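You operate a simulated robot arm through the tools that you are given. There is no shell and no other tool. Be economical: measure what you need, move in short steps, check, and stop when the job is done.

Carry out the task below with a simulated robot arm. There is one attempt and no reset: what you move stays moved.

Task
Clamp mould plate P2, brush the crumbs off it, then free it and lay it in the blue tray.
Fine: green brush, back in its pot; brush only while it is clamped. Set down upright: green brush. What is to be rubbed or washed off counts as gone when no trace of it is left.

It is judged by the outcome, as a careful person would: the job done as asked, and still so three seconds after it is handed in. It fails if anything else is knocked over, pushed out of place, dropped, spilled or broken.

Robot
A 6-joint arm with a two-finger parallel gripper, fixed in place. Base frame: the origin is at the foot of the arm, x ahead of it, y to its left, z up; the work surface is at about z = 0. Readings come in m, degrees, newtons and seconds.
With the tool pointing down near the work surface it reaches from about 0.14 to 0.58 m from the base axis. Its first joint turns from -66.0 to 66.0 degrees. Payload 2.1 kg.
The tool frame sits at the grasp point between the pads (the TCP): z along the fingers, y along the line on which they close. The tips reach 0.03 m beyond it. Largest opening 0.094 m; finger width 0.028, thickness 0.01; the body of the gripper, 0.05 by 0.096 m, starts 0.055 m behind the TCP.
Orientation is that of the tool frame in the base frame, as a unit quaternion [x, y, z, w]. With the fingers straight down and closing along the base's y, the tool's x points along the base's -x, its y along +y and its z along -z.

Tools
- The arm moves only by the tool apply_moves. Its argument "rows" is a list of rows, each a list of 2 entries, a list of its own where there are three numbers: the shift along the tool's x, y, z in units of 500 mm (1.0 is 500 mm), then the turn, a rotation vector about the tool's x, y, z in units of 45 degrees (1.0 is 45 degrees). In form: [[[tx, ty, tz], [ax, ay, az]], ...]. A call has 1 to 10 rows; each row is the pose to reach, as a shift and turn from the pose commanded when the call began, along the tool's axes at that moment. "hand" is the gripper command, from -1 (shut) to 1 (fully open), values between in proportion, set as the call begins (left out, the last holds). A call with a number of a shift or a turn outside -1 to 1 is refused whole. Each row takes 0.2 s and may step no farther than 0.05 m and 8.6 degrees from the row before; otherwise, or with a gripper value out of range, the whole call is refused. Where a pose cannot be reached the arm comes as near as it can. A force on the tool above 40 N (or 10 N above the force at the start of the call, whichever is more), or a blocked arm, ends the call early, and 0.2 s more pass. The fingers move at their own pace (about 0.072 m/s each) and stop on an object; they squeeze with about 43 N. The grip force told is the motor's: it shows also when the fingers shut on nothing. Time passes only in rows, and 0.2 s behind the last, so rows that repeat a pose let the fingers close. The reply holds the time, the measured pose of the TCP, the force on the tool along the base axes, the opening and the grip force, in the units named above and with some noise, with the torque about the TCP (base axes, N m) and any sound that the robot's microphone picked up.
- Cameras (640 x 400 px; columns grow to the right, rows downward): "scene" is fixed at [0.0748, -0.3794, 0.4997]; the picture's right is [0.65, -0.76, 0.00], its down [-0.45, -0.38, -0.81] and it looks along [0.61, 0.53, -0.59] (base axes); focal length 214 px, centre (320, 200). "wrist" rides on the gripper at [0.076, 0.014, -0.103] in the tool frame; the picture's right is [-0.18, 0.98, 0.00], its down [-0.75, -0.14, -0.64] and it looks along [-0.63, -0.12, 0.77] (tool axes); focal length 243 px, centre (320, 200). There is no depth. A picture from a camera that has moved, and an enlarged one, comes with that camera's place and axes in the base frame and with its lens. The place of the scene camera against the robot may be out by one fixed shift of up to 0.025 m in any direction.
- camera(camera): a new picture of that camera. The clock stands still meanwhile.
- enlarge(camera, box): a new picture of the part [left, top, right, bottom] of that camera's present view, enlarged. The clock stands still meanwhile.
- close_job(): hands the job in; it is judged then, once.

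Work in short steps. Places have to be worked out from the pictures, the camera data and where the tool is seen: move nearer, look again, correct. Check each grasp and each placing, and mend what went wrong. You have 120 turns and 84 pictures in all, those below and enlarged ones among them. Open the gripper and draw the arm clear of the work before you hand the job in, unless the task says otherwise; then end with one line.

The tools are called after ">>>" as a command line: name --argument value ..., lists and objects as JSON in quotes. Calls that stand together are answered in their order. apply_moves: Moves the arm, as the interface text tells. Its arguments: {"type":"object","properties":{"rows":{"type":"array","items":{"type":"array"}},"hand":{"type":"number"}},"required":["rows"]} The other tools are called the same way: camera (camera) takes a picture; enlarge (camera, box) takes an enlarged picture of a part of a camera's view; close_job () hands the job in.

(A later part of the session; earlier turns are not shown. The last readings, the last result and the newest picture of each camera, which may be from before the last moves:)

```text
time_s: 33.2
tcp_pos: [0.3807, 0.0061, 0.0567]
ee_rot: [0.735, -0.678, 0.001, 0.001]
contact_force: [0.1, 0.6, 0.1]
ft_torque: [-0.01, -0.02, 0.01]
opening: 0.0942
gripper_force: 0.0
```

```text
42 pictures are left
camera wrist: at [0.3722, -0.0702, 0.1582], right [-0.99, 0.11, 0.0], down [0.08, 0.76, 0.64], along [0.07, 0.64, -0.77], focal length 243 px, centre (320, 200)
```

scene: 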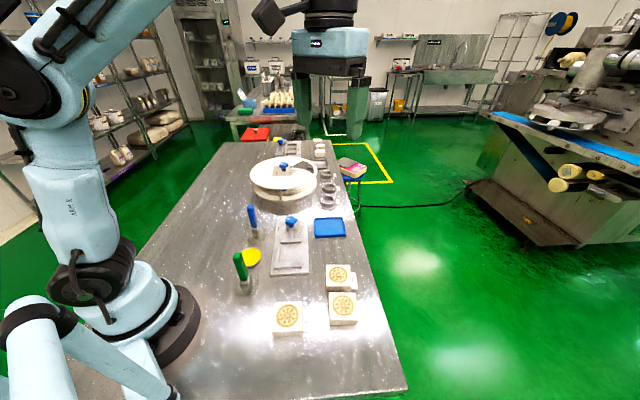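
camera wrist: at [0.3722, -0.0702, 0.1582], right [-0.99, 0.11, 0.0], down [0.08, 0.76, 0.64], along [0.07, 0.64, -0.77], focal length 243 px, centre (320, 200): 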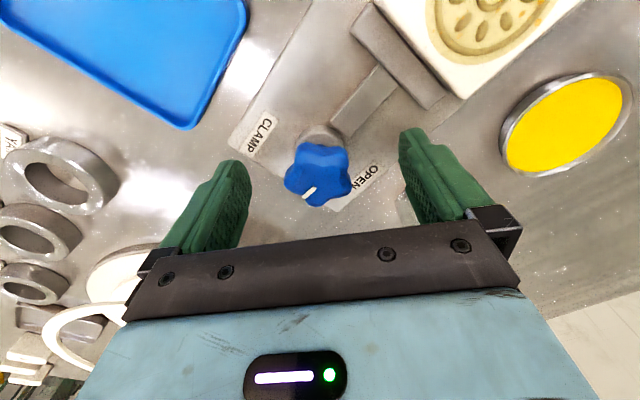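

The mark is advancing towards CLAMP and the jaw is nearly at the plate. Another stroke, watching the torque.

>>> apply_moves --rows '[[[0, 0, 0], [0, 0, 0]], [[0, 0, 0], [0, 0, 0]], [[0, 0, 0], [0, 0, 0]], [[0, 0, 0], [0, 0, 0.16]], [[0, 0, 0], [0, 0, 0.33]], [[0, 0, 0], [0, 0, 0.5]], [[0, 0, 0], [0, 0, 0.67]], [[0, 0, 0], [0, 0, 0.84]], [[0, 0, 0], [0, 0, 1.0]]]' --hand -1

>>> apply_moves --rows '[[[0, 0, 0], [0, 0, 0.15]], [[0, 0, 0], [0, 0, 0.3]], [[0, 0, 0], [0, 0, 0.45]], [[0, 0, 0], [0, 0, 0.6]], [[0, 0, 0], [0, 0, 0.6]]]'

>>> camera --camera "wrist"

>>> enlarge --camera "scene" --box '[260, 200, 330, 280]'

```text
time_s: 35.2
tcp_pos: [0.3817, 0.0072, 0.0556]
ee_rot: [-0.417, 0.909, -0.002, 0.001]
contact_force: [17.9, -7.9, -0.8]
ft_torque: [-0.03, 0.34, 0.47]
opening: 0.0376
gripper_force: 44.9
```

```text
time_s: 36.4
tcp_pos: [0.3811, 0.0073, 0.0568]
ee_rot: [-0.194, 0.981, -0.003, 0.001]
contact_force: [12.4, -16.8, -5.2]
ft_torque: [0.4, -0.16, 0.74]
opening: 0.0373
gripper_force: 44.9
```

```text
41 pictures are left
camera wrist: at [0.3046, -0.0093, 0.1582], right [-0.2, 0.98, 0.0], down [0.75, 0.16, 0.64], along [0.63, 0.13, -0.77], focal length 243 px, centre (320, 200)
```

wrist: 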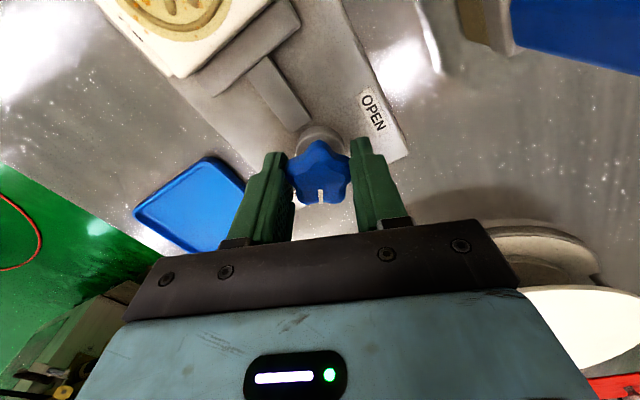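

```text
5.00 times, centred on (295, 240) of scene
camera zoom: at [0.0748, -0.3794, 0.4997], right [0.65, -0.76, 0.0], down [-0.45, -0.38, -0.81], along [0.61, 0.53, -0.59], focal length 1072 px, centre (445, 0)
```

zoom: 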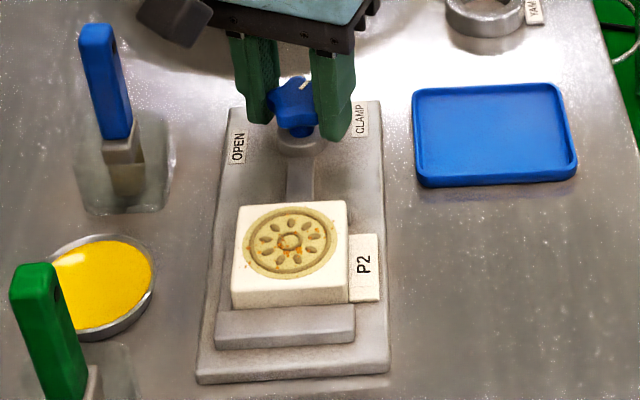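

Resistance has now appeared (0.74 N·m) as the jaw presses on the plate, but the mark (~10°) isn't yet at CLAMP (−45°). I regrip aligned with the lobes and go on carefully.

>>> apply_moves --rows '[[[0, 0, 0], [0, 0, 0]], [[0, 0, 0], [0, 0, 0]], [[0, 0, 0], [0, 0, 0]], [[0, 0, 0], [0, 0, -0.18]], [[0, 0, 0], [0, 0, -0.36]], [[0, 0, 0], [0, 0, -0.54]], [[0, 0, 0], [0, 0, -0.72]], [[0, 0, 0], [0, 0, -0.9]], [[0, 0, 0], [0, 0, -1.0]]]' --hand 1

>>> apply_moves --rows '[[[0, 0, 0], [0, 0, -0.18]], [[0, 0, 0], [0, 0, -0.36]], [[0, 0, 0], [0, 0, -0.54]], [[0, 0, 0], [0, 0, -0.72]], [[0, 0, 0], [0, 0, -0.72]]]'

>>> camera --camera "wrist"

>>> enlarge --camera "wrist" --box '[230, 0, 560, 220]'

```text
time_s: 38.4
tcp_pos: [0.3827, 0.0085, 0.0557]
ee_rot: [-0.556, 0.831, -0.002, -0.001]
contact_force: [-0.3, 0.1, 0.4]
ft_torque: [-0.01, 0.01, -0.02]
opening: 0.0944
gripper_force: 0.1
```

```text
time_s: 39.6
tcp_pos: [0.3815, 0.0084, 0.0568]
ee_rot: [0.766, -0.643, 0.002, 0.0]
contact_force: [-0.3, -0.5, 0.3]
ft_torque: [0.0, -0.03, 0.01]
opening: 0.094
gripper_force: 0.0
```

```text
39 pictures are left
camera wrist: at [0.3795, -0.0708, 0.1588], right [-1.0, 0.01, 0.0], down [0.01, 0.77, 0.64], along [0.01, 0.64, -0.77], focal length 243 px, centre (320, 200)
```

wrist: 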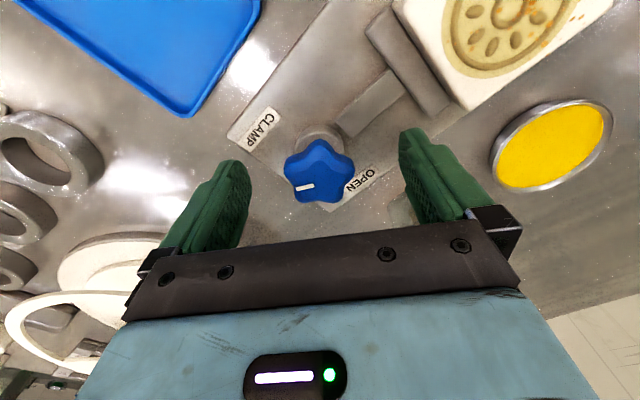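

```text
1.82 times, centred on (395, 110) of wrist
camera zoom: at [0.3795, -0.0708, 0.1588], right [-1.0, 0.01, 0.0], down [0.01, 0.77, 0.64], along [0.01, 0.64, -0.77], focal length 441 px, centre (184, 364)
```

zoom: 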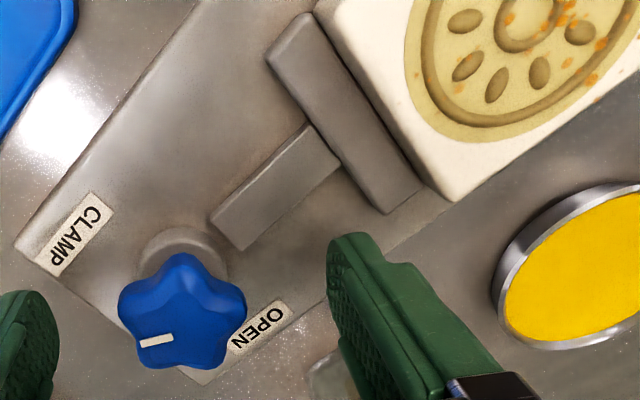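

The jaw is against P2, with the mark around 15°. I grip and turn on toward CLAMP, reading the torque midway.

>>> apply_moves --rows '[[[0, 0, 0], [0, 0, 0]], [[0, 0, 0], [0, 0, 0]], [[0, 0, 0], [0, 0, 0]], [[0, 0, 0], [0, 0, 0.16]], [[0, 0, 0], [0, 0, 0.33]], [[0, 0, 0], [0, 0, 0.5]], [[0, 0, 0], [0, 0, 0.67]], [[0, 0, 0], [0, 0, 0.67]]]' --hand -1

>>> camera --camera "wrist"

```text
time_s: 41.4
tcp_pos: [0.3829, 0.0073, 0.0565]
ee_rot: [-0.571, 0.821, -0.001, 0.0]
contact_force: [7.9, -2.2, 5.1]
ft_torque: [0.11, 0.0, 0.04]
opening: 0.0363
gripper_force: 45.0
```

```text
37 pictures are left
camera wrist: at [0.3409, -0.0597, 0.1589], right [-0.86, 0.52, 0.0], down [0.39, 0.66, 0.64], along [0.33, 0.55, -0.77], focal length 243 px, centre (320, 200)
```

wrist: 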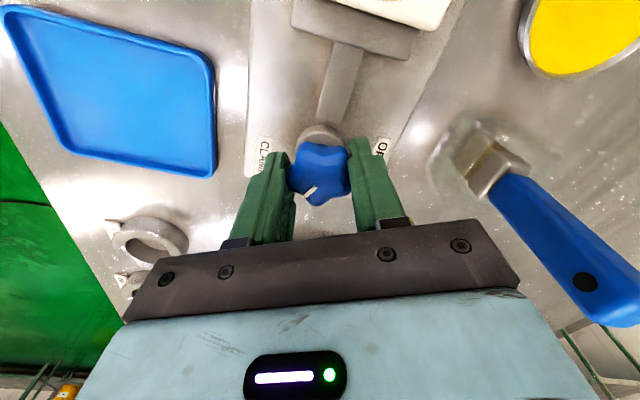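

I need to see whether the knob actually turned, so I enlarge it.

>>> enlarge --camera "wrist" --box '[270, 110, 370, 220]'

```text
3.64 times, centred on (320, 165) of wrist
camera zoom: at [0.3409, -0.0597, 0.1589], right [-0.86, 0.52, 0.0], down [0.39, 0.66, 0.64], along [0.33, 0.55, -0.77], focal length 882 px, centre (320, 327)
```

zoom: 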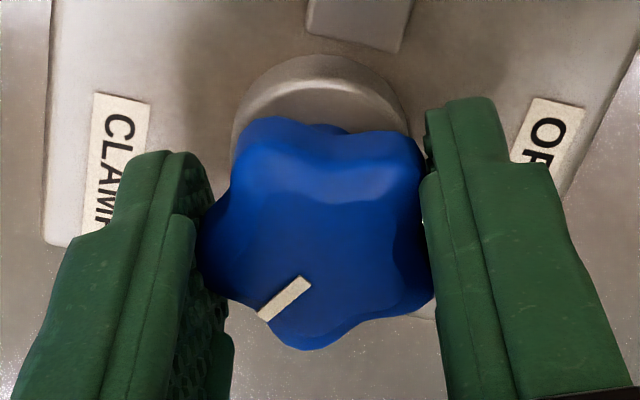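

Comparing bar directions, the knob has turned about 120° in total and stopped advancing once the jaw met the plate. I twist a further 22° from this grip to confirm it is tight.

>>> apply_moves --rows '[[[0, 0, 0], [0, 0, 0.12]], [[0, 0, 0], [0, 0, 0.25]], [[0, 0, 0], [0, 0, 0.37]], [[0, 0, 0], [0, 0, 0.5]], [[0, 0, 0], [0, 0, 0.5]]]'

>>> enlarge --camera "wrist" --box '[150, 0, 450, 220]'

```text
time_s: 42.6
tcp_pos: [0.3816, 0.0077, 0.0566]
ee_rot: [-0.399, 0.917, -0.002, 0.0]
contact_force: [8.1, -4.9, 7.9]
ft_torque: [0.09, 0.23, 0.38]
opening: 0.0376
gripper_force: 44.9
```

```text
1.82 times, centred on (300, 110) of wrist
camera zoom: at [0.3184, -0.0397, 0.1591], right [-0.59, 0.8, 0.0], down [0.62, 0.46, 0.64], along [0.52, 0.38, -0.77], focal length 441 px, centre (356, 364)
```

zoom: 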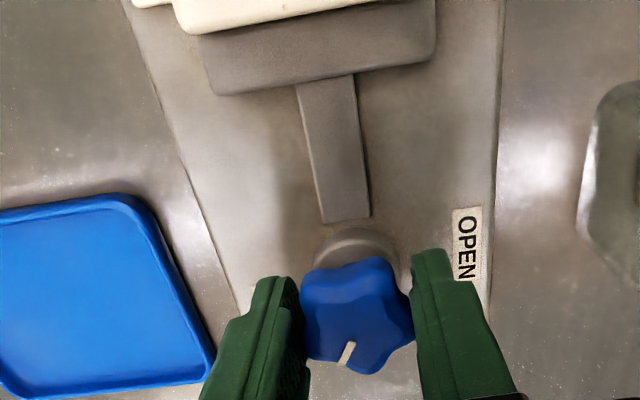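

The knob no longer turns while the tool twists (0.4–0.7 N·m, slipping on the lobes): it is clamped. I release and lift clear.

>>> apply_moves --rows '[[[0, 0, 0], [0, 0, 0]], [[0, 0, 0], [0, 0, 0]], [[0, 0, 0], [0, 0, 0]], [[0, 0, -0.08], [0, 0, 0]], [[0, 0, -0.16], [0, 0, 0]], [[0.06, 0, -0.24], [0, 0, 0]], [[0.13, 0, -0.3], [0, 0, 0]], [[0.2, 0, -0.3], [0, 0, 0]], [[0.2, 0, -0.3], [0, 0, 0]]]' --hand 1

>>> enlarge --camera "wrist" --box '[240, 0, 440, 200]'

```text
time_s: 44.6
tcp_pos: [0.3103, -0.0653, 0.2055]
ee_rot: [-0.4, 0.916, -0.001, 0.001]
contact_force: [-0.2, 0.1, 1.0]
ft_torque: [0.0, -0.03, 0.02]
opening: 0.0941
gripper_force: 0.1
```

```text
2.00 times, centred on (340, 100) of wrist
camera zoom: at [0.2475, -0.1122, 0.3086], right [-0.6, 0.8, 0.0], down [0.61, 0.46, 0.64], along [0.52, 0.38, -0.77], focal length 485 px, centre (280, 400)
```

zoom: 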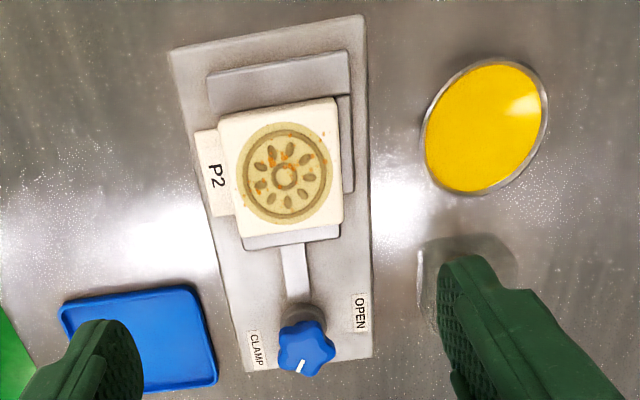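

P2 is held tightly between both jaws. Now I reposition to view the green brush, with the camera on the −y side looking +y.

>>> apply_moves --rows '[[[0.04, 0.012, -0.03], [0, 0, -0.1667]], [[0.08, 0.024, -0.06], [0, 0, -0.3333]], [[0.12, 0.036, -0.09], [0, 0, -0.5]], [[0.16, 0.05, -0.09], [0, 0, -0.6667]], [[0.2, 0.06, -0.09], [0, 0, -0.8333]], [[0.245, 0.073, -0.09], [0, 0, -1.0]], [[0.245, 0.073, -0.09], [0, 0, -1.0]]]'

>>> camera --camera "wrist"

```text
time_s: 46.2
tcp_pos: [0.2046, -0.1323, 0.2507]
ee_rot: [0.721, -0.693, 0.001, 0.0]
contact_force: [0.1, 0.5, -0.1]
ft_torque: [0.01, 0.01, 0.03]
opening: 0.094
gripper_force: 0.0
```

```text
33 pictures are left
camera wrist: at [0.1914, -0.209, 0.3524], right [-0.99, 0.14, 0.0], down [0.11, 0.76, 0.64], along [0.09, 0.63, -0.77], focal length 243 px, centre (320, 200)
```

wrist: 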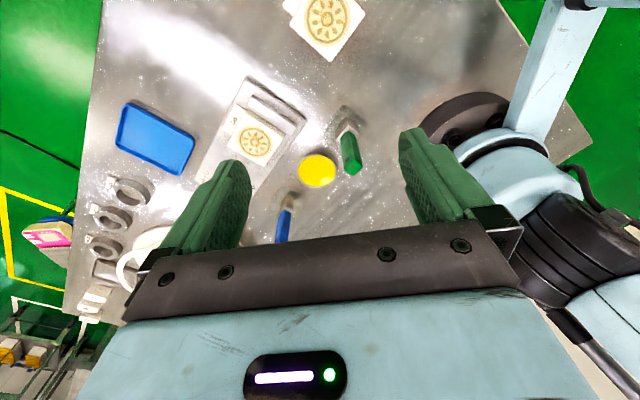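

>>> enlarge --camera "wrist" --box '[310, 95, 390, 185]'

>>> enlarge --camera "scene" --box '[215, 235, 285, 305]'

```text
4.44 times, centred on (350, 140) of wrist
camera zoom: at [0.1914, -0.209, 0.3524], right [-0.99, 0.14, 0.0], down [0.11, 0.76, 0.64], along [0.09, 0.63, -0.77], focal length 1078 px, centre (187, 467)
```

zoom: 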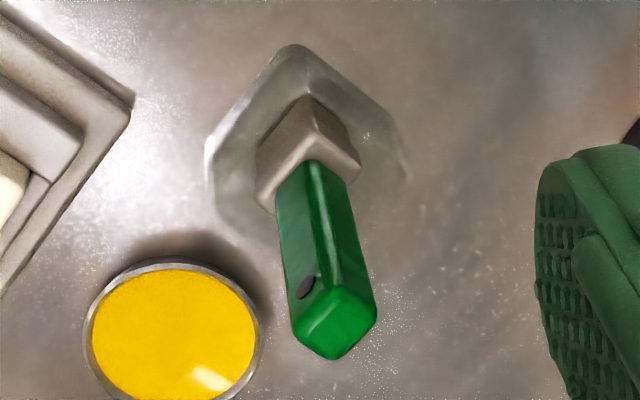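

```text
5.71 times, centred on (250, 270) of scene
camera zoom: at [0.0748, -0.3794, 0.4997], right [0.65, -0.76, 0.0], down [-0.45, -0.38, -0.81], along [0.61, 0.53, -0.59], focal length 1226 px, centre (720, -200)
```

zoom: 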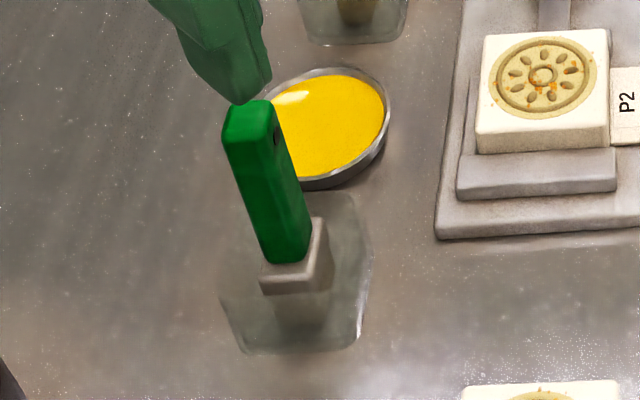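

The green brush stands upright at (0.175,-0.058), top z≈0.113, with faces turned about 47°. I go above it with the tool at yaw 47°, then check.

>>> apply_moves --rows '[[[-0.025, 0.009, 0.02], [0, 0, 0.1667]], [[-0.05, 0.018, 0.04], [0, 0, 0.3333]], [[-0.075, 0.027, 0.06], [0, 0, 0.5]], [[-0.1, 0.036, 0.08], [0, 0, 0.6667]], [[-0.125, 0.045, 0.1], [0, 0, 0.8333]], [[-0.151, 0.053, 0.1], [0, 0, 1.0]], [[-0.151, 0.053, 0.1], [0, 0, 1.0]]]'

>>> camera --camera "wrist"

```text
time_s: 47.8
tcp_pos: [0.1744, -0.0554, 0.2019]
ee_rot: [-0.401, 0.916, -0.001, 0.0]
contact_force: [-0.7, 0.6, 0.3]
ft_torque: [-0.04, -0.02, 0.04]
opening: 0.0939
gripper_force: 0.1
```

```text
30 pictures are left
camera wrist: at [0.1106, -0.1027, 0.3039], right [-0.6, 0.8, 0.0], down [0.62, 0.46, 0.64], along [0.52, 0.38, -0.77], focal length 243 px, centre (320, 200)
```

wrist: 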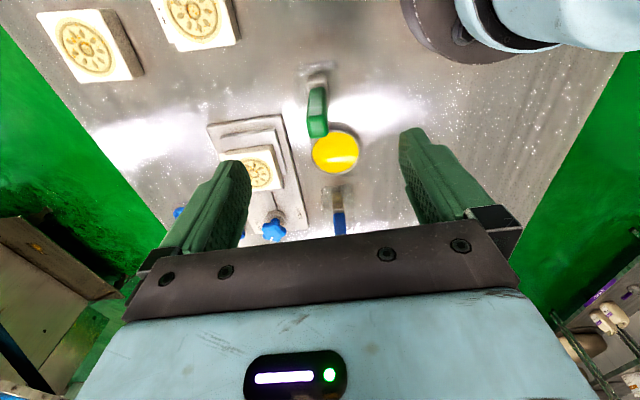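

Handle nearly centred below (a few mm off). I enlarge to check its orientation.

>>> enlarge --camera "wrist" --box '[285, 55, 355, 145]'

```text
4.44 times, centred on (320, 100) of wrist
camera zoom: at [0.1106, -0.1027, 0.3039], right [-0.6, 0.8, 0.0], down [0.62, 0.46, 0.64], along [0.52, 0.38, -0.77], focal length 1078 px, centre (320, 644)
```

zoom: 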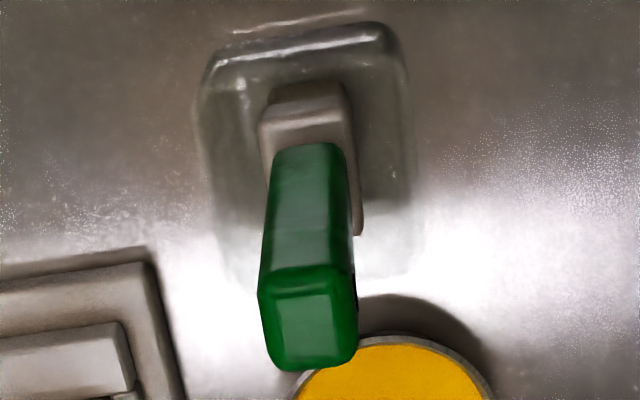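

Handle is square-on to the tool; offset (−5,−3) mm corrected. I descend so the tips reach z≈0.055 and close.

>>> apply_moves --rows '[[[-0.0096, -0.0064, 0.05], [0, 0, 0]], [[-0.0096, -0.0064, 0.12], [0, 0, 0]], [[-0.0096, -0.0064, 0.19], [0, 0, 0]], [[-0.0096, -0.0064, 0.234], [0, 0, 0]], [[-0.0096, -0.0064, 0.234], [0, 0, 0]]]'

>>> apply_moves --rows '[[[0, 0, 0], [0, 0, 0]], [[0, 0, 0], [0, 0, 0]], [[0, 0, 0], [0, 0, 0]], [[0, 0, 0], [0, 0, 0]], [[0, 0, 0], [0, 0, 0]]]' --hand -1

>>> camera --camera "wrist"

```text
time_s: 49.0
tcp_pos: [0.1807, -0.0556, 0.0834]
ee_rot: [-0.4, 0.917, -0.001, 0.001]
contact_force: [-0.4, 0.5, 0.7]
ft_torque: [0.0, 0.0, -0.03]
opening: 0.0939
gripper_force: 0.0
```

```text
time_s: 50.2
tcp_pos: [0.18, -0.0556, 0.0844]
ee_rot: [-0.4, 0.917, -0.002, 0.001]
contact_force: [-0.7, -0.4, 0.3]
ft_torque: [-0.01, 0.0, 0.02]
opening: 0.0206
gripper_force: 42.7
```

```text
28 pictures are left
camera wrist: at [0.1175, -0.1029, 0.1865], right [-0.6, 0.8, 0.0], down [0.61, 0.46, 0.64], along [0.52, 0.38, -0.77], focal length 243 px, centre (320, 200)
```

wrist: 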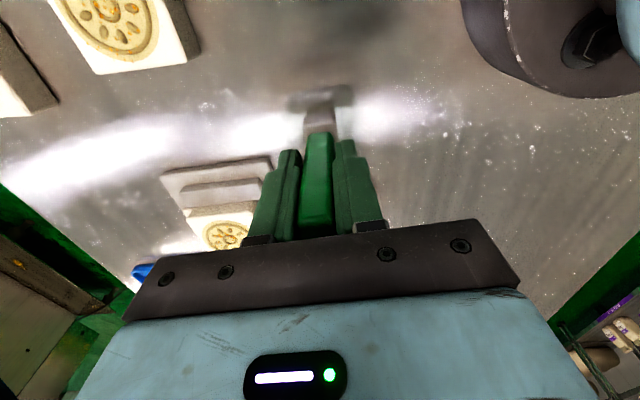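

Brush gripped (20.6 mm). Pot pose recorded as TCP (0.180,-0.0556,0.0844), yaw 47°. I lift straight up.

>>> apply_moves --rows '[[[0, 0, -0.02], [0, 0, 0]], [[0, 0, -0.06], [0, 0, 0]], [[0, 0, -0.12], [0, 0, 0]], [[0, 0, -0.18], [0, 0, 0]], [[0, 0, -0.22], [0, 0, 0]], [[0, 0, -0.22], [0, 0, 0]]]'

>>> enlarge --camera "scene" --box '[190, 180, 310, 310]'

```text
time_s: 51.6
tcp_pos: [0.1788, -0.0562, 0.1943]
ee_rot: [-0.4, 0.916, -0.001, 0.0]
contact_force: [-0.9, -0.1, -0.4]
ft_torque: [-0.01, -0.01, -0.01]
opening: 0.0206
gripper_force: 43.1
```

```text
3.08 times, centred on (250, 245) of scene
camera zoom: at [0.0748, -0.3794, 0.4997], right [0.65, -0.76, 0.0], down [-0.45, -0.38, -0.81], along [0.61, 0.53, -0.59], focal length 660 px, centre (535, 62)
```

zoom: 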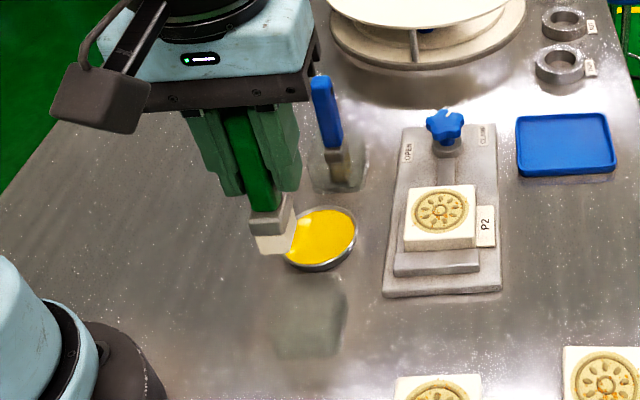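

The brush is out, bristles intact, tips about 80 mm below the TCP. I carry it over the clamped plate's centre and stop above.

>>> apply_moves --rows '[[[-0.03, -0.04, 0], [0, 0, 0]], [[-0.07, -0.09, 0], [0, 0, 0.02]], [[-0.11, -0.145, 0], [0, 0, 0.044]], [[-0.155, -0.202, 0.03], [0, 0, 0.044]], [[-0.155, -0.202, 0.1], [0, 0, 0.044]], [[-0.155, -0.202, 0.12], [0, 0, 0.044]], [[-0.155, -0.202, 0.12], [0, 0, 0.044]]]'

>>> enlarge --camera "scene" --box '[240, 180, 340, 280]'

>>> camera --camera "wrist"

```text
time_s: 53.2
tcp_pos: [0.3075, -0.0669, 0.1355]
ee_rot: [-0.385, 0.923, -0.002, 0.001]
contact_force: [1.0, -0.2, 0.0]
ft_torque: [-0.02, 0.01, -0.01]
opening: 0.0202
gripper_force: 43.0
```

```text
4.00 times, centred on (290, 230) of scene
camera zoom: at [0.0748, -0.3794, 0.4997], right [0.65, -0.76, 0.0], down [-0.45, -0.38, -0.81], along [0.61, 0.53, -0.59], focal length 858 px, centre (440, 80)
```

zoom: 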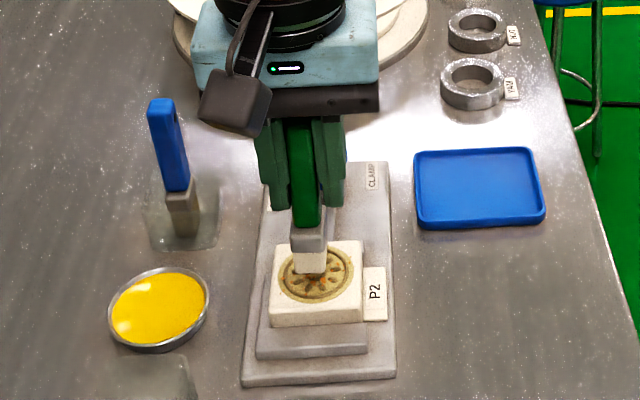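

```text
25 pictures are left
camera wrist: at [0.2425, -0.1119, 0.2377], right [-0.57, 0.82, 0.0], down [0.63, 0.44, 0.64], along [0.53, 0.36, -0.77], focal length 243 px, centre (320, 200)
```

wrist: 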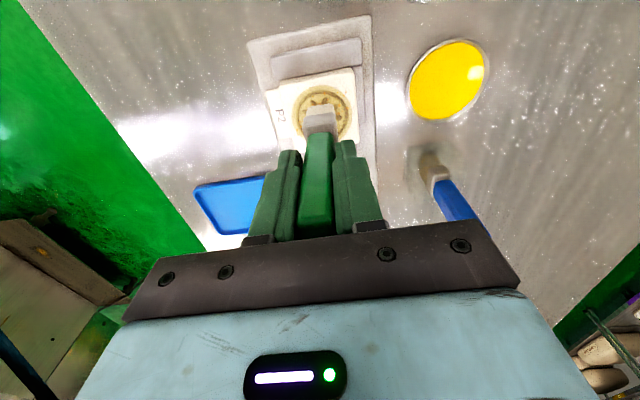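

The brush is centred over the mould. I lower it gently until the bristles touch.

>>> apply_moves --rows '[[[0, 0, 0.014], [0, 0, 0]], [[0, 0, 0.028], [0, 0, 0]], [[0, 0, 0.034], [0, 0, 0]], [[0, 0, 0.034], [0, 0, 0]]]'

>>> enlarge --camera "scene" --box '[265, 205, 335, 275]'

```text
time_s: 54.2
tcp_pos: [0.3065, -0.0658, 0.1191]
ee_rot: [-0.386, 0.923, -0.001, 0.001]
contact_force: [0.3, 1.3, -0.3]
ft_torque: [-0.01, -0.03, 0.0]
opening: 0.0203
gripper_force: 42.9
```

```text
5.71 times, centred on (300, 240) of scene
camera zoom: at [0.0748, -0.3794, 0.4997], right [0.65, -0.76, 0.0], down [-0.45, -0.38, -0.81], along [0.61, 0.53, -0.59], focal length 1226 px, centre (434, -29)
```

zoom: 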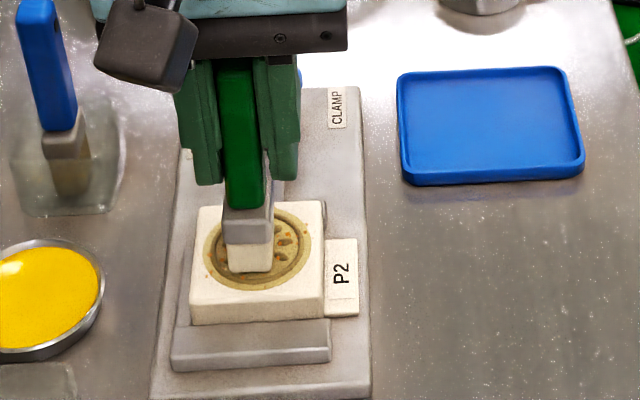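

Not in contact yet; continue down in 1–2 mm steps.

>>> apply_moves --rows '[[[0, 0, 0.003], [0, 0, 0]], [[0, 0, 0.006], [0, 0, 0]], [[0, 0, 0.008], [0, 0, 0]], [[0, 0, 0.008], [0, 0, 0]]]'

```text
time_s: 55.2
tcp_pos: [0.3076, -0.067, 0.1135]
ee_rot: [-0.385, 0.923, -0.002, 0.001]
contact_force: [-2.7, -0.2, 31.1]
ft_torque: [-0.16, -0.04, 0.02]
opening: 0.0204
gripper_force: 43.2
```

Contact at about z=0.115 (31 N is more than needed). I ease up 1.5 mm and read the force.

>>> apply_moves --rows '[[[0, 0, -0.003], [0, 0, 0]], [[0, 0, -0.003], [0, 0, 0]]]'

```text
time_s: 55.8
tcp_pos: [0.3058, -0.0663, 0.1153]
ee_rot: [-0.384, 0.923, -0.001, 0.001]
contact_force: [-0.6, -0.7, 0.3]
ft_torque: [0.03, -0.01, 0.01]
opening: 0.0206
gripper_force: 43.2
```

Just clear at this height. I press 0.9 mm and make strokes along the middle lane over the full plate length.

>>> apply_moves --rows '[[[0, 0, 0.0018], [0, 0, 0]], [[-0.035, 0, 0.0018], [0, 0, 0]], [[-0.065, 0, 0.0018], [0, 0, 0]], [[-0.03, 0, 0.0018], [0, 0, 0]], [[0.0, 0, 0.0018], [0, 0, 0]], [[0.035, 0, 0.0018], [0, 0, 0]], [[0.065, 0, 0.0018], [0, 0, 0]], [[0.03, 0, 0.0018], [0, 0, 0]], [[0, 0, 0.0018], [0, 0, 0]]]'

>>> enlarge --camera "scene" --box '[270, 220, 330, 280]'

```text
time_s: 57.8
tcp_pos: [0.3067, -0.0673, 0.114]
ee_rot: [-0.384, 0.923, -0.001, -0.001]
contact_force: [-6.4, -5.8, 26.0]
ft_torque: [-0.37, 0.41, -0.03]
opening: 0.02
gripper_force: 43.3
```

```text
6.67 times, centred on (300, 250) of scene
camera zoom: at [0.0747, -0.3794, 0.4997], right [0.65, -0.76, 0.0], down [-0.45, -0.38, -0.81], along [0.61, 0.53, -0.59], focal length 1430 px, centre (453, -133)
```

zoom: 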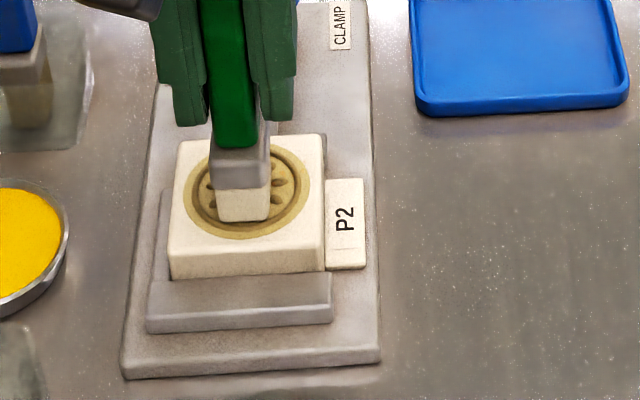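

The visible part already looks clean; the plate stayed clamped. I brush both side lanes with slightly less pressure.

>>> apply_moves --rows '[[[0, 0.018, -0.0006], [0, 0, 0]], [[0, 0.038, -0.0006], [0, 0, 0]], [[-0.035, 0.038, -0.0006], [0, 0, 0]], [[-0.06, 0.038, -0.0006], [0, 0, 0]], [[-0.03, 0.038, -0.0006], [0, 0, 0]], [[0, 0.038, -0.0006], [0, 0, 0]], [[0.035, 0.038, -0.0006], [0, 0, 0]], [[0.06, 0.038, -0.0006], [0, 0, 0]], [[0.03, 0.018, -0.0006], [0, 0, 0]], [[0, 0, -0.0006], [0, 0, 0]]]'

>>> apply_moves --rows '[[[0, -0.018, 0], [0, 0, 0]], [[0, -0.038, 0], [0, 0, 0]], [[-0.035, -0.038, 0], [0, 0, 0]], [[-0.06, -0.038, 0], [0, 0, 0]], [[-0.03, -0.038, 0], [0, 0, 0]], [[0, -0.038, 0], [0, 0, 0]], [[0.035, -0.038, 0], [0, 0, 0]], [[0.06, -0.038, 0], [0, 0, 0]], [[0.06, -0.018, 0], [0, 0, 0]], [[0.06, 0, 0], [0, 0, 0]]]'

```text
time_s: 60.0
tcp_pos: [0.3064, -0.0631, 0.1151]
ee_rot: [-0.384, 0.923, -0.001, 0.001]
contact_force: [0.3, 0.3, -0.4]
ft_torque: [0.03, 0.03, 0.0]
opening: 0.0204
gripper_force: 43.2
```

```text
time_s: 62.2
tcp_pos: [0.285, -0.0874, 0.1142]
ee_rot: [-0.385, 0.923, -0.002, 0.001]
contact_force: [-0.1, 0.0, 0.1]
ft_torque: [0.03, 0.05, -0.02]
opening: 0.0203
gripper_force: 43.2
```

Contact seemed light there, so I lift and inspect the whole plate.

>>> apply_moves --rows '[[[0, 0, -0.05], [0, 0, 0]], [[0.06, 0, -0.1], [0, 0, 0]], [[0.12, 0, -0.12], [0, 0, 0]], [[0.12, 0, -0.12], [0, 0, 0]]]'

>>> enlarge --camera "scene" --box '[270, 220, 330, 280]'

```text
time_s: 63.2
tcp_pos: [0.2423, -0.1302, 0.177]
ee_rot: [-0.385, 0.923, -0.002, 0.001]
contact_force: [-0.3, 0.7, -0.4]
ft_torque: [0.02, -0.03, 0.0]
opening: 0.0206
gripper_force: 43.1
```

```text
6.67 times, centred on (300, 250) of scene
camera zoom: at [0.0748, -0.3794, 0.4997], right [0.65, -0.76, 0.0], down [-0.45, -0.38, -0.81], along [0.61, 0.53, -0.59], focal length 1430 px, centre (453, -133)
```

zoom: 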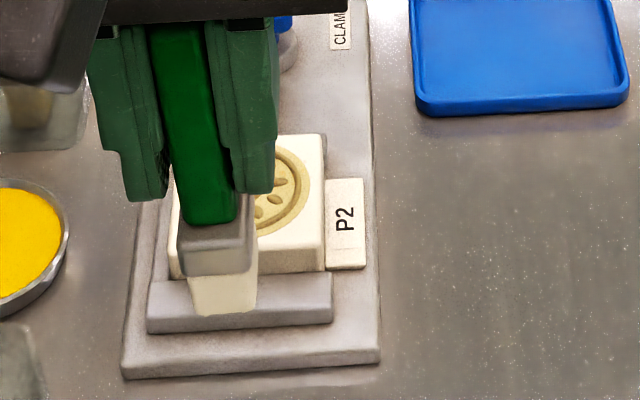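

My brush hides it. I move towards the pot hover, staying high, and look from both cameras.

>>> apply_moves --rows '[[[0, 0.04, -0.04], [0, 0, 0]], [[-0.005, 0.1, -0.05], [0, 0, 0]], [[-0.012, 0.15, -0.05], [0, 0, 0]], [[-0.0174, 0.193, -0.05], [0, 0, 0]], [[-0.0174, 0.193, -0.05], [0, 0, 0]]]'

>>> enlarge --camera "scene" --box '[275, 225, 325, 275]'

>>> enlarge --camera "wrist" --box '[200, 110, 300, 210]'

```text
time_s: 64.4
tcp_pos: [0.1808, -0.0556, 0.1989]
ee_rot: [-0.384, 0.923, -0.003, 0.0]
contact_force: [0.0, -0.4, -0.1]
ft_torque: [0.03, 0.04, -0.01]
opening: 0.0205
gripper_force: 42.6
```

```text
8.00 times, centred on (300, 250) of scene
camera zoom: at [0.0748, -0.3794, 0.4997], right [0.65, -0.76, 0.0], down [-0.45, -0.38, -0.81], along [0.61, 0.53, -0.59], focal length 1716 px, centre (480, -200)
```

zoom: 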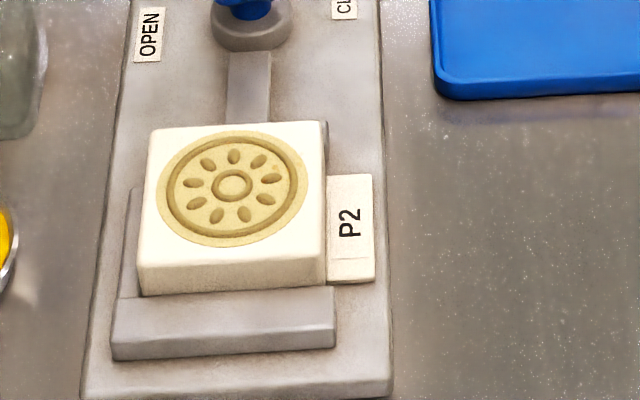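

```text
4.00 times, centred on (250, 160) of wrist
camera zoom: at [0.1161, -0.1001, 0.3006], right [-0.57, 0.82, 0.0], down [0.63, 0.44, 0.64], along [0.53, 0.36, -0.77], focal length 970 px, centre (600, 360)
```

zoom: 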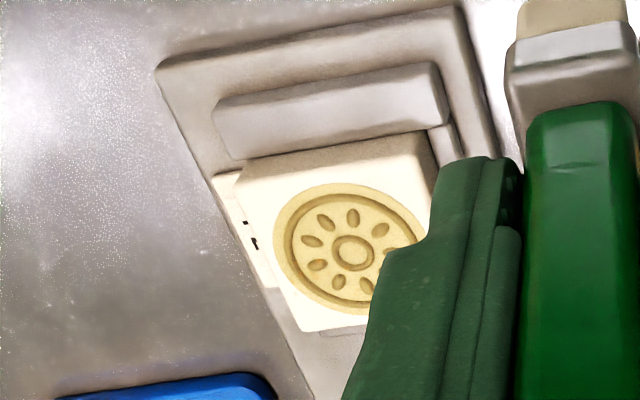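

It looks clean, but I zoom right in to be sure no trace is left.

>>> enlarge --camera "scene" --box '[290, 238, 318, 262]'

```text
16.00 times, centred on (304, 250) of scene
camera zoom: at [0.0748, -0.3794, 0.4997], right [0.65, -0.76, 0.0], down [-0.45, -0.38, -0.81], along [0.61, 0.53, -0.59], focal length 3432 px, centre (576, -600)
```

zoom: 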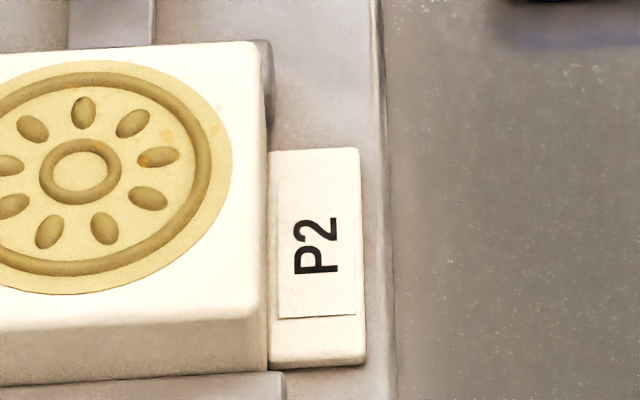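

Faint orange traces remain on the −m/+n side of the mould. I go back for firmer brushing while it is still clamped.

>>> apply_moves --rows '[[[-0.03, -0.04, 0], [0, 0, 0]], [[-0.07, -0.09, 0], [0, 0, 0]], [[-0.115, -0.145, 0], [0, 0, 0]], [[-0.16, -0.194, 0.03], [0, 0, 0]], [[-0.16, -0.194, 0.1], [0, 0, 0]], [[-0.16, -0.194, 0.155], [0, 0, 0]], [[-0.16, -0.194, 0.165], [0, 0, 0]], [[-0.16, -0.194, 0.1675], [0, 0, 0]], [[-0.16, -0.194, 0.1675], [0, 0, 0]]]'

```text
time_s: 66.4
tcp_pos: [0.3054, -0.0686, 0.1149]
ee_rot: [-0.385, 0.923, -0.001, 0.001]
contact_force: [0.4, -0.3, -1.2]
ft_torque: [0.01, 0.03, 0.01]
opening: 0.0204
gripper_force: 42.9
```

At the contact height with no force yet; I press another 0.8 mm.

>>> apply_moves --rows '[[[0, 0, 0.0016], [0, 0, 0]], [[0, 0, 0.0016], [0, 0, 0]]]'

```text
time_s: 67.0
tcp_pos: [0.3062, -0.069, 0.1144]
ee_rot: [-0.384, 0.923, -0.002, 0.001]
contact_force: [0.2, 0.0, -0.6]
ft_torque: [-0.03, 0.02, 0.0]
opening: 0.0205
gripper_force: 42.9
```

>>> apply_moves --rows '[[[0, 0, 0.0012], [0, 0, 0]], [[0, 0, 0.002], [0, 0, 0]]]'

```text
time_s: 67.6
tcp_pos: [0.3053, -0.0691, 0.1141]
ee_rot: [-0.384, 0.923, -0.002, 0.0]
contact_force: [-0.2, -0.1, -0.1]
ft_torque: [0.02, -0.05, 0.01]
opening: 0.0204
gripper_force: 42.7
```

Still no force (the brush may have slid slightly in the grip), so I press a little more.

>>> apply_moves --rows '[[[0, 0, 0.001], [0, 0, 0]], [[0, 0, 0.002], [0, 0, 0]]]'

```text
time_s: 68.2
tcp_pos: [0.3064, -0.0689, 0.1136]
ee_rot: [-0.384, 0.923, -0.002, 0.001]
contact_force: [-1.2, -2.2, 27.8]
ft_torque: [0.01, 0.25, 0.03]
opening: 0.0203
gripper_force: 43.4
```

Good contact now (28 N). I brush the −m lane, then the centre, at this height.

>>> apply_moves --rows '[[[0, -0.018, 0], [0, 0, 0]], [[0, -0.034, 0], [0, 0, 0]], [[-0.03, -0.034, 0], [0, 0, 0]], [[-0.055, -0.034, 0], [0, 0, 0]], [[-0.025, -0.034, 0], [0, 0, 0]], [[0, -0.034, 0], [0, 0, 0]], [[0.03, -0.034, 0], [0, 0, 0]], [[0.055, -0.034, 0], [0, 0, 0]], [[0.025, -0.034, 0], [0, 0, 0]], [[0, -0.034, 0], [0, 0, 0]]]'

>>> apply_moves --rows '[[[-0.03, 0, 0], [0, 0, 0]], [[-0.055, 0, 0], [0, 0, 0]], [[-0.045, 0.02, 0], [0, 0, 0]], [[-0.01, 0.02, 0], [0, 0, 0]], [[0.025, 0.02, 0], [0, 0, 0]], [[0.055, 0.02, 0], [0, 0, 0]], [[0.05, 0.04, 0], [0, 0, 0]], [[0.02, 0.04, 0], [0, 0, 0]], [[-0.02, 0.04, 0], [0, 0, 0]], [[-0.055, 0.04, 0], [0, 0, 0]]]'

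```text
time_s: 70.4
tcp_pos: [0.318, -0.0789, 0.1129]
ee_rot: [-0.384, 0.923, -0.002, -0.001]
contact_force: [-0.6, -0.5, 4.3]
ft_torque: [-0.08, 0.05, -0.05]
opening: 0.0203
gripper_force: 43.2
```

```text
time_s: 72.6
tcp_pos: [0.3232, -0.046, 0.1123]
ee_rot: [-0.384, 0.923, -0.002, 0.0]
contact_force: [-4.5, -4.6, 20.1]
ft_torque: [-0.51, 0.19, -0.03]
opening: 0.0204
gripper_force: 43.1
```

Contact was maintained (4–20 N). Now the +m lane, then back down the −m lane.

>>> apply_moves --rows '[[[0, 0.016, 0.0004], [0, 0, 0]], [[0, 0.034, 0.0004], [0, 0, 0]], [[0.035, 0.034, 0.0004], [0, 0, 0]], [[0.07, 0.034, 0.0004], [0, 0, 0]], [[0.105, 0.034, 0.0004], [0, 0, 0]], [[0.07, 0.034, 0.0004], [0, 0, 0]], [[0.035, 0.034, 0.0004], [0, 0, 0]], [[0, 0.034, 0.0004], [0, 0, 0]], [[0, 0.01, 0.0004], [0, 0, 0]], [[0, -0.034, 0.0004], [0, 0, 0]]]'

>>> apply_moves --rows '[[[0.02, 0, 0.0004], [0, 0, 0]], [[0.045, 0, 0.0004], [0, 0, 0]], [[0.075, 0, 0.0004], [0, 0, 0]], [[0.105, 0, 0.0004], [0, 0, 0]], [[0.07, 0.005, 0.0004], [0, 0, 0]], [[0.035, 0.005, 0.0004], [0, 0, 0]], [[0.01, 0.01, 0.0004], [0, 0, 0]], [[0.045, 0.02, 0.0004], [0, 0, 0]], [[0.08, 0.025, 0.0004], [0, 0, 0]]]'

```text
time_s: 74.8
tcp_pos: [0.3347, -0.058, 0.1121]
ee_rot: [-0.385, 0.923, -0.002, 0.001]
contact_force: [0.0, -0.6, -1.0]
ft_torque: [0.0, 0.03, -0.03]
opening: 0.0204
gripper_force: 42.6
```

```text
time_s: 76.8
tcp_pos: [0.298, -0.0789, 0.1133]
ee_rot: [-0.385, 0.923, -0.001, 0.001]
contact_force: [0.4, 0.5, -0.2]
ft_torque: [0.0, -0.01, 0.02]
opening: 0.0203
gripper_force: 42.8
```

I lift towards the pot again and inspect closely.

>>> apply_moves --rows '[[[0, 0, -0.06], [0, 0, 0]], [[0, 0.05, -0.12], [0, 0, 0]], [[0.05, 0.11, -0.17], [0, 0, 0]], [[0.1, 0.16, -0.17], [0, 0, 0]], [[0.133, 0.199, -0.17], [0, 0, 0]], [[0.133, 0.199, -0.17], [0, 0, 0]]]'

>>> enlarge --camera "scene" --box '[284, 237, 320, 263]'

```text
time_s: 78.2
tcp_pos: [0.1806, -0.0532, 0.1981]
ee_rot: [-0.385, 0.923, -0.002, 0.0]
contact_force: [-0.1, 0.4, -1.1]
ft_torque: [-0.01, -0.02, 0.02]
opening: 0.0203
gripper_force: 42.5
```

```text
15.38 times, centred on (302, 250) of scene
camera zoom: at [0.0748, -0.3794, 0.4997], right [0.65, -0.76, 0.0], down [-0.45, -0.38, -0.81], along [0.61, 0.53, -0.59], focal length 3300 px, centre (597, -569)
```

zoom: 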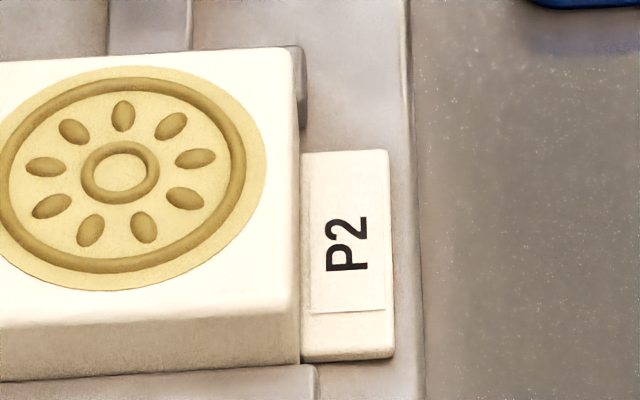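

The right side is spotless now. I check the left part too.

>>> enlarge --camera "scene" --box '[274, 237, 310, 263]'

>>> camera --camera "wrist"

```text
15.38 times, centred on (292, 250) of scene
camera zoom: at [0.0748, -0.3794, 0.4997], right [0.65, -0.76, 0.0], down [-0.45, -0.38, -0.81], along [0.61, 0.53, -0.59], focal length 3300 px, centre (751, -569)
```

zoom: 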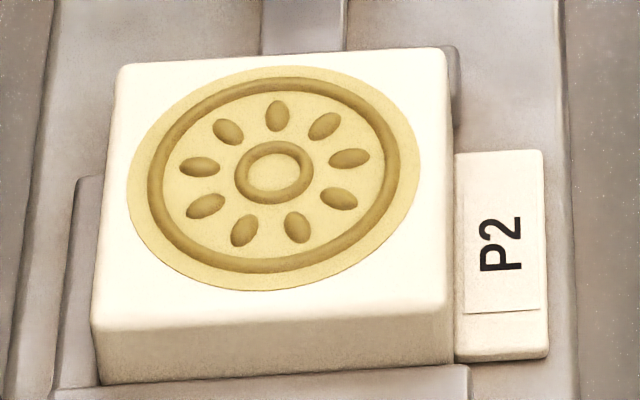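

```text
16 pictures are left
camera wrist: at [0.1156, -0.0984, 0.3001], right [-0.57, 0.82, 0.0], down [0.63, 0.44, 0.64], along [0.53, 0.36, -0.77], focal length 243 px, centre (320, 200)
```

wrist: 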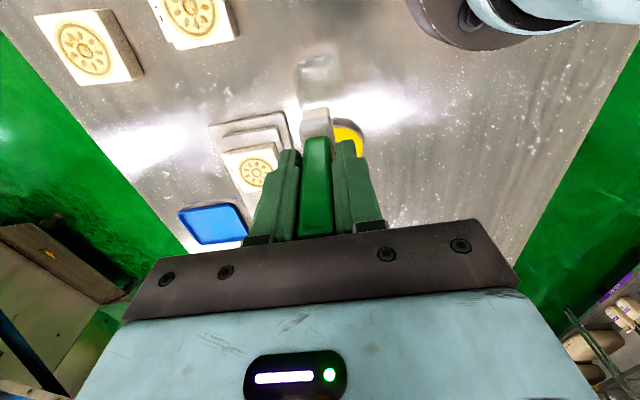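

P2 is completely clean. I return the brush over its pot, at the recorded pose, and lower it.

>>> apply_moves --rows '[[[0.004, -0.0026, 0], [0, 0, -0.044]], [[0.004, -0.0026, 0.05], [0, 0, -0.044]], [[0.004, -0.0026, 0.1], [0, 0, -0.044]], [[0.004, -0.0026, 0.12], [0, 0, -0.044]], [[0.004, -0.0026, 0.12], [0, 0, -0.044]]]'

>>> enlarge --camera "scene" --box '[210, 220, 290, 310]'

```text
time_s: 79.4
tcp_pos: [0.1791, -0.0574, 0.1373]
ee_rot: [-0.4, 0.916, -0.001, 0.0]
contact_force: [-0.1, -0.2, -0.6]
ft_torque: [-0.03, -0.03, -0.02]
opening: 0.0202
gripper_force: 43.1
```

```text
4.44 times, centred on (250, 265) of scene
camera zoom: at [0.0748, -0.3794, 0.4997], right [0.65, -0.76, 0.0], down [-0.45, -0.38, -0.81], along [0.61, 0.53, -0.59], focal length 953 px, centre (631, -89)
```

zoom: 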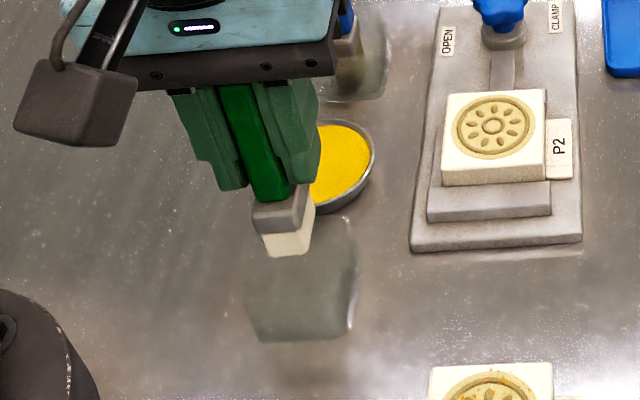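

It is above the pot and vertical. I lower slowly into it.

>>> apply_moves --rows '[[[-0.001, 0.002, 0.02], [0, 0, 0]], [[-0.001, 0.002, 0.04], [0, 0, 0]], [[-0.001, 0.002, 0.06], [0, 0, 0]], [[-0.001, 0.002, 0.08], [0, 0, 0]], [[-0.001, 0.002, 0.096], [0, 0, 0]], [[-0.001, 0.002, 0.102], [0, 0, 0]], [[-0.001, 0.002, 0.102], [0, 0, 0]]]'

>>> enlarge --camera "scene" --box '[210, 220, 290, 310]'

```text
time_s: 81.0
tcp_pos: [0.1787, -0.057, 0.0863]
ee_rot: [-0.4, 0.916, -0.001, 0.0]
contact_force: [-0.2, 0.7, -0.4]
ft_torque: [0.01, 0.01, -0.01]
opening: 0.02
gripper_force: 42.8
```

```text
4.44 times, centred on (250, 265) of scene
camera zoom: at [0.0748, -0.3794, 0.4997], right [0.65, -0.76, 0.0], down [-0.45, -0.38, -0.81], along [0.61, 0.53, -0.59], focal length 953 px, centre (631, -89)
```

zoom: 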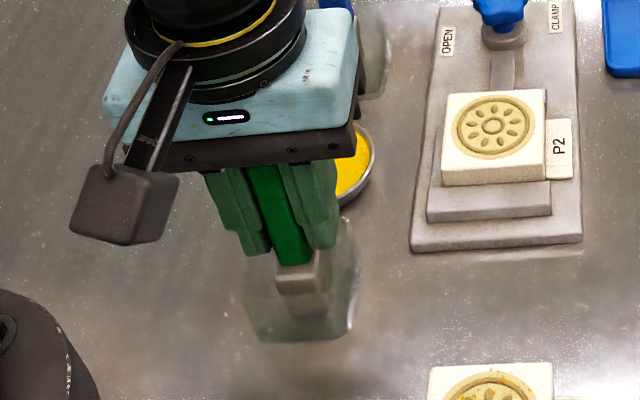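

The brush is inside the pot with no contact yet; I lower in small steps until it rests.

>>> apply_moves --rows '[[[0, 0, 0.003], [0, 0, 0]], [[0, 0, 0.006], [0, 0, 0]], [[0, 0, 0.008], [0, 0, 0]], [[0, 0, 0.008], [0, 0, 0]]]'

```text
time_s: 82.0
tcp_pos: [0.1808, -0.0563, 0.0826]
ee_rot: [-0.401, 0.916, 0.0, 0.0]
contact_force: [0.0, 0.5, 0.1]
ft_torque: [0.01, 0.01, 0.03]
opening: 0.0202
gripper_force: 42.8
```

>>> apply_moves --rows '[[[0, 0, 0.002], [0, 0, 0]], [[0, 0, 0.004], [0, 0, 0]], [[0, 0, 0.005], [0, 0, 0]]]'

```text
time_s: 82.8
tcp_pos: [0.1818, -0.057, 0.0794]
ee_rot: [-0.4, 0.916, 0.0, 0.001]
contact_force: [0.5, -0.3, -0.5]
ft_torque: [0.02, -0.04, 0.01]
opening: 0.0201
gripper_force: 43.1
```

Still no contact; a little further, as the brush slid a few millimetres up in the grip while pressing.

>>> apply_moves --rows '[[[0, 0, 0.002], [0, 0, 0]], [[0, 0, 0.004], [0, 0, 0]], [[0, 0, 0.005], [0, 0, 0]]]'

```text
time_s: 83.6
tcp_pos: [0.1809, -0.058, 0.0779]
ee_rot: [-0.401, 0.916, -0.002, 0.0]
contact_force: [-1.3, -2.1, 31.0]
ft_torque: [-0.01, 0.05, 0.01]
opening: 0.0202
gripper_force: 42.8
```

It rests on the pot's bottom (31 N). I ease up slightly, open, and rise straight up.

>>> apply_moves --rows '[[[0, 0, -0.001], [0, 0, 0]], [[0, 0, -0.001], [0, 0, 0]], [[0, 0, -0.001], [0, 0, 0]], [[0, 0, -0.001], [0, 0, 0]], [[0, 0, -0.06], [0, 0, 0]], [[0, 0, -0.14], [0, 0, 0]], [[0, 0, -0.22], [0, 0, 0]], [[0, 0, -0.25], [0, 0, 0]]]' --hand 1

>>> camera --camera "wrist"

```text
time_s: 85.4
tcp_pos: [0.1793, -0.0552, 0.2035]
ee_rot: [-0.401, 0.916, -0.002, -0.001]
contact_force: [-0.1, 0.0, -0.2]
ft_torque: [0.06, -0.01, 0.03]
opening: 0.0939
gripper_force: 0.0
```

```text
13 pictures are left
camera wrist: at [0.1155, -0.1022, 0.3052], right [-0.6, 0.8, 0.0], down [0.61, 0.46, 0.64], along [0.52, 0.38, -0.77], focal length 243 px, centre (320, 200)
```

wrist: 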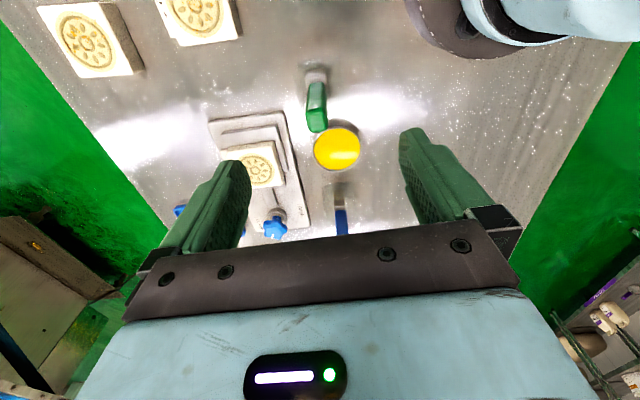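

The brush stands upright in its pot. Now back to the knob to open it, arriving at yaw 30° to fit the lobes.

>>> apply_moves --rows '[[[-0.06, -0.035, 0], [0, 0, 0.06]], [[-0.12, -0.07, 0], [0, 0, 0.12]], [[-0.18, -0.105, 0], [0, 0, 0.18]], [[-0.24, -0.14, 0], [0, 0, 0.24]], [[-0.3, -0.175, 0], [0, 0, 0.3]], [[-0.366, -0.213, 0.02], [0, 0, 0.378]], [[-0.366, -0.213, 0.1], [0, 0, 0.378]], [[-0.366, -0.213, 0.18], [0, 0, 0.378]], [[-0.366, -0.213, 0.18], [0, 0, 0.378]]]'

>>> camera --camera "wrist"

```text
time_s: 87.4
tcp_pos: [0.3822, 0.0033, 0.1134]
ee_rot: [-0.26, 0.966, -0.001, 0.0]
contact_force: [0.3, 1.0, -0.1]
ft_torque: [-0.01, -0.02, 0.03]
opening: 0.0939
gripper_force: 0.0
```

```text
12 pictures are left
camera wrist: at [0.3089, -0.0232, 0.2152], right [-0.34, 0.94, 0.0], down [0.72, 0.26, 0.64], along [0.61, 0.21, -0.77], focal length 243 px, centre (320, 200)
```

wrist: 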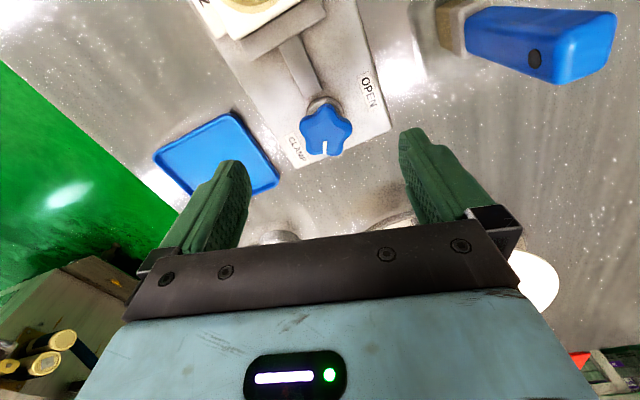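

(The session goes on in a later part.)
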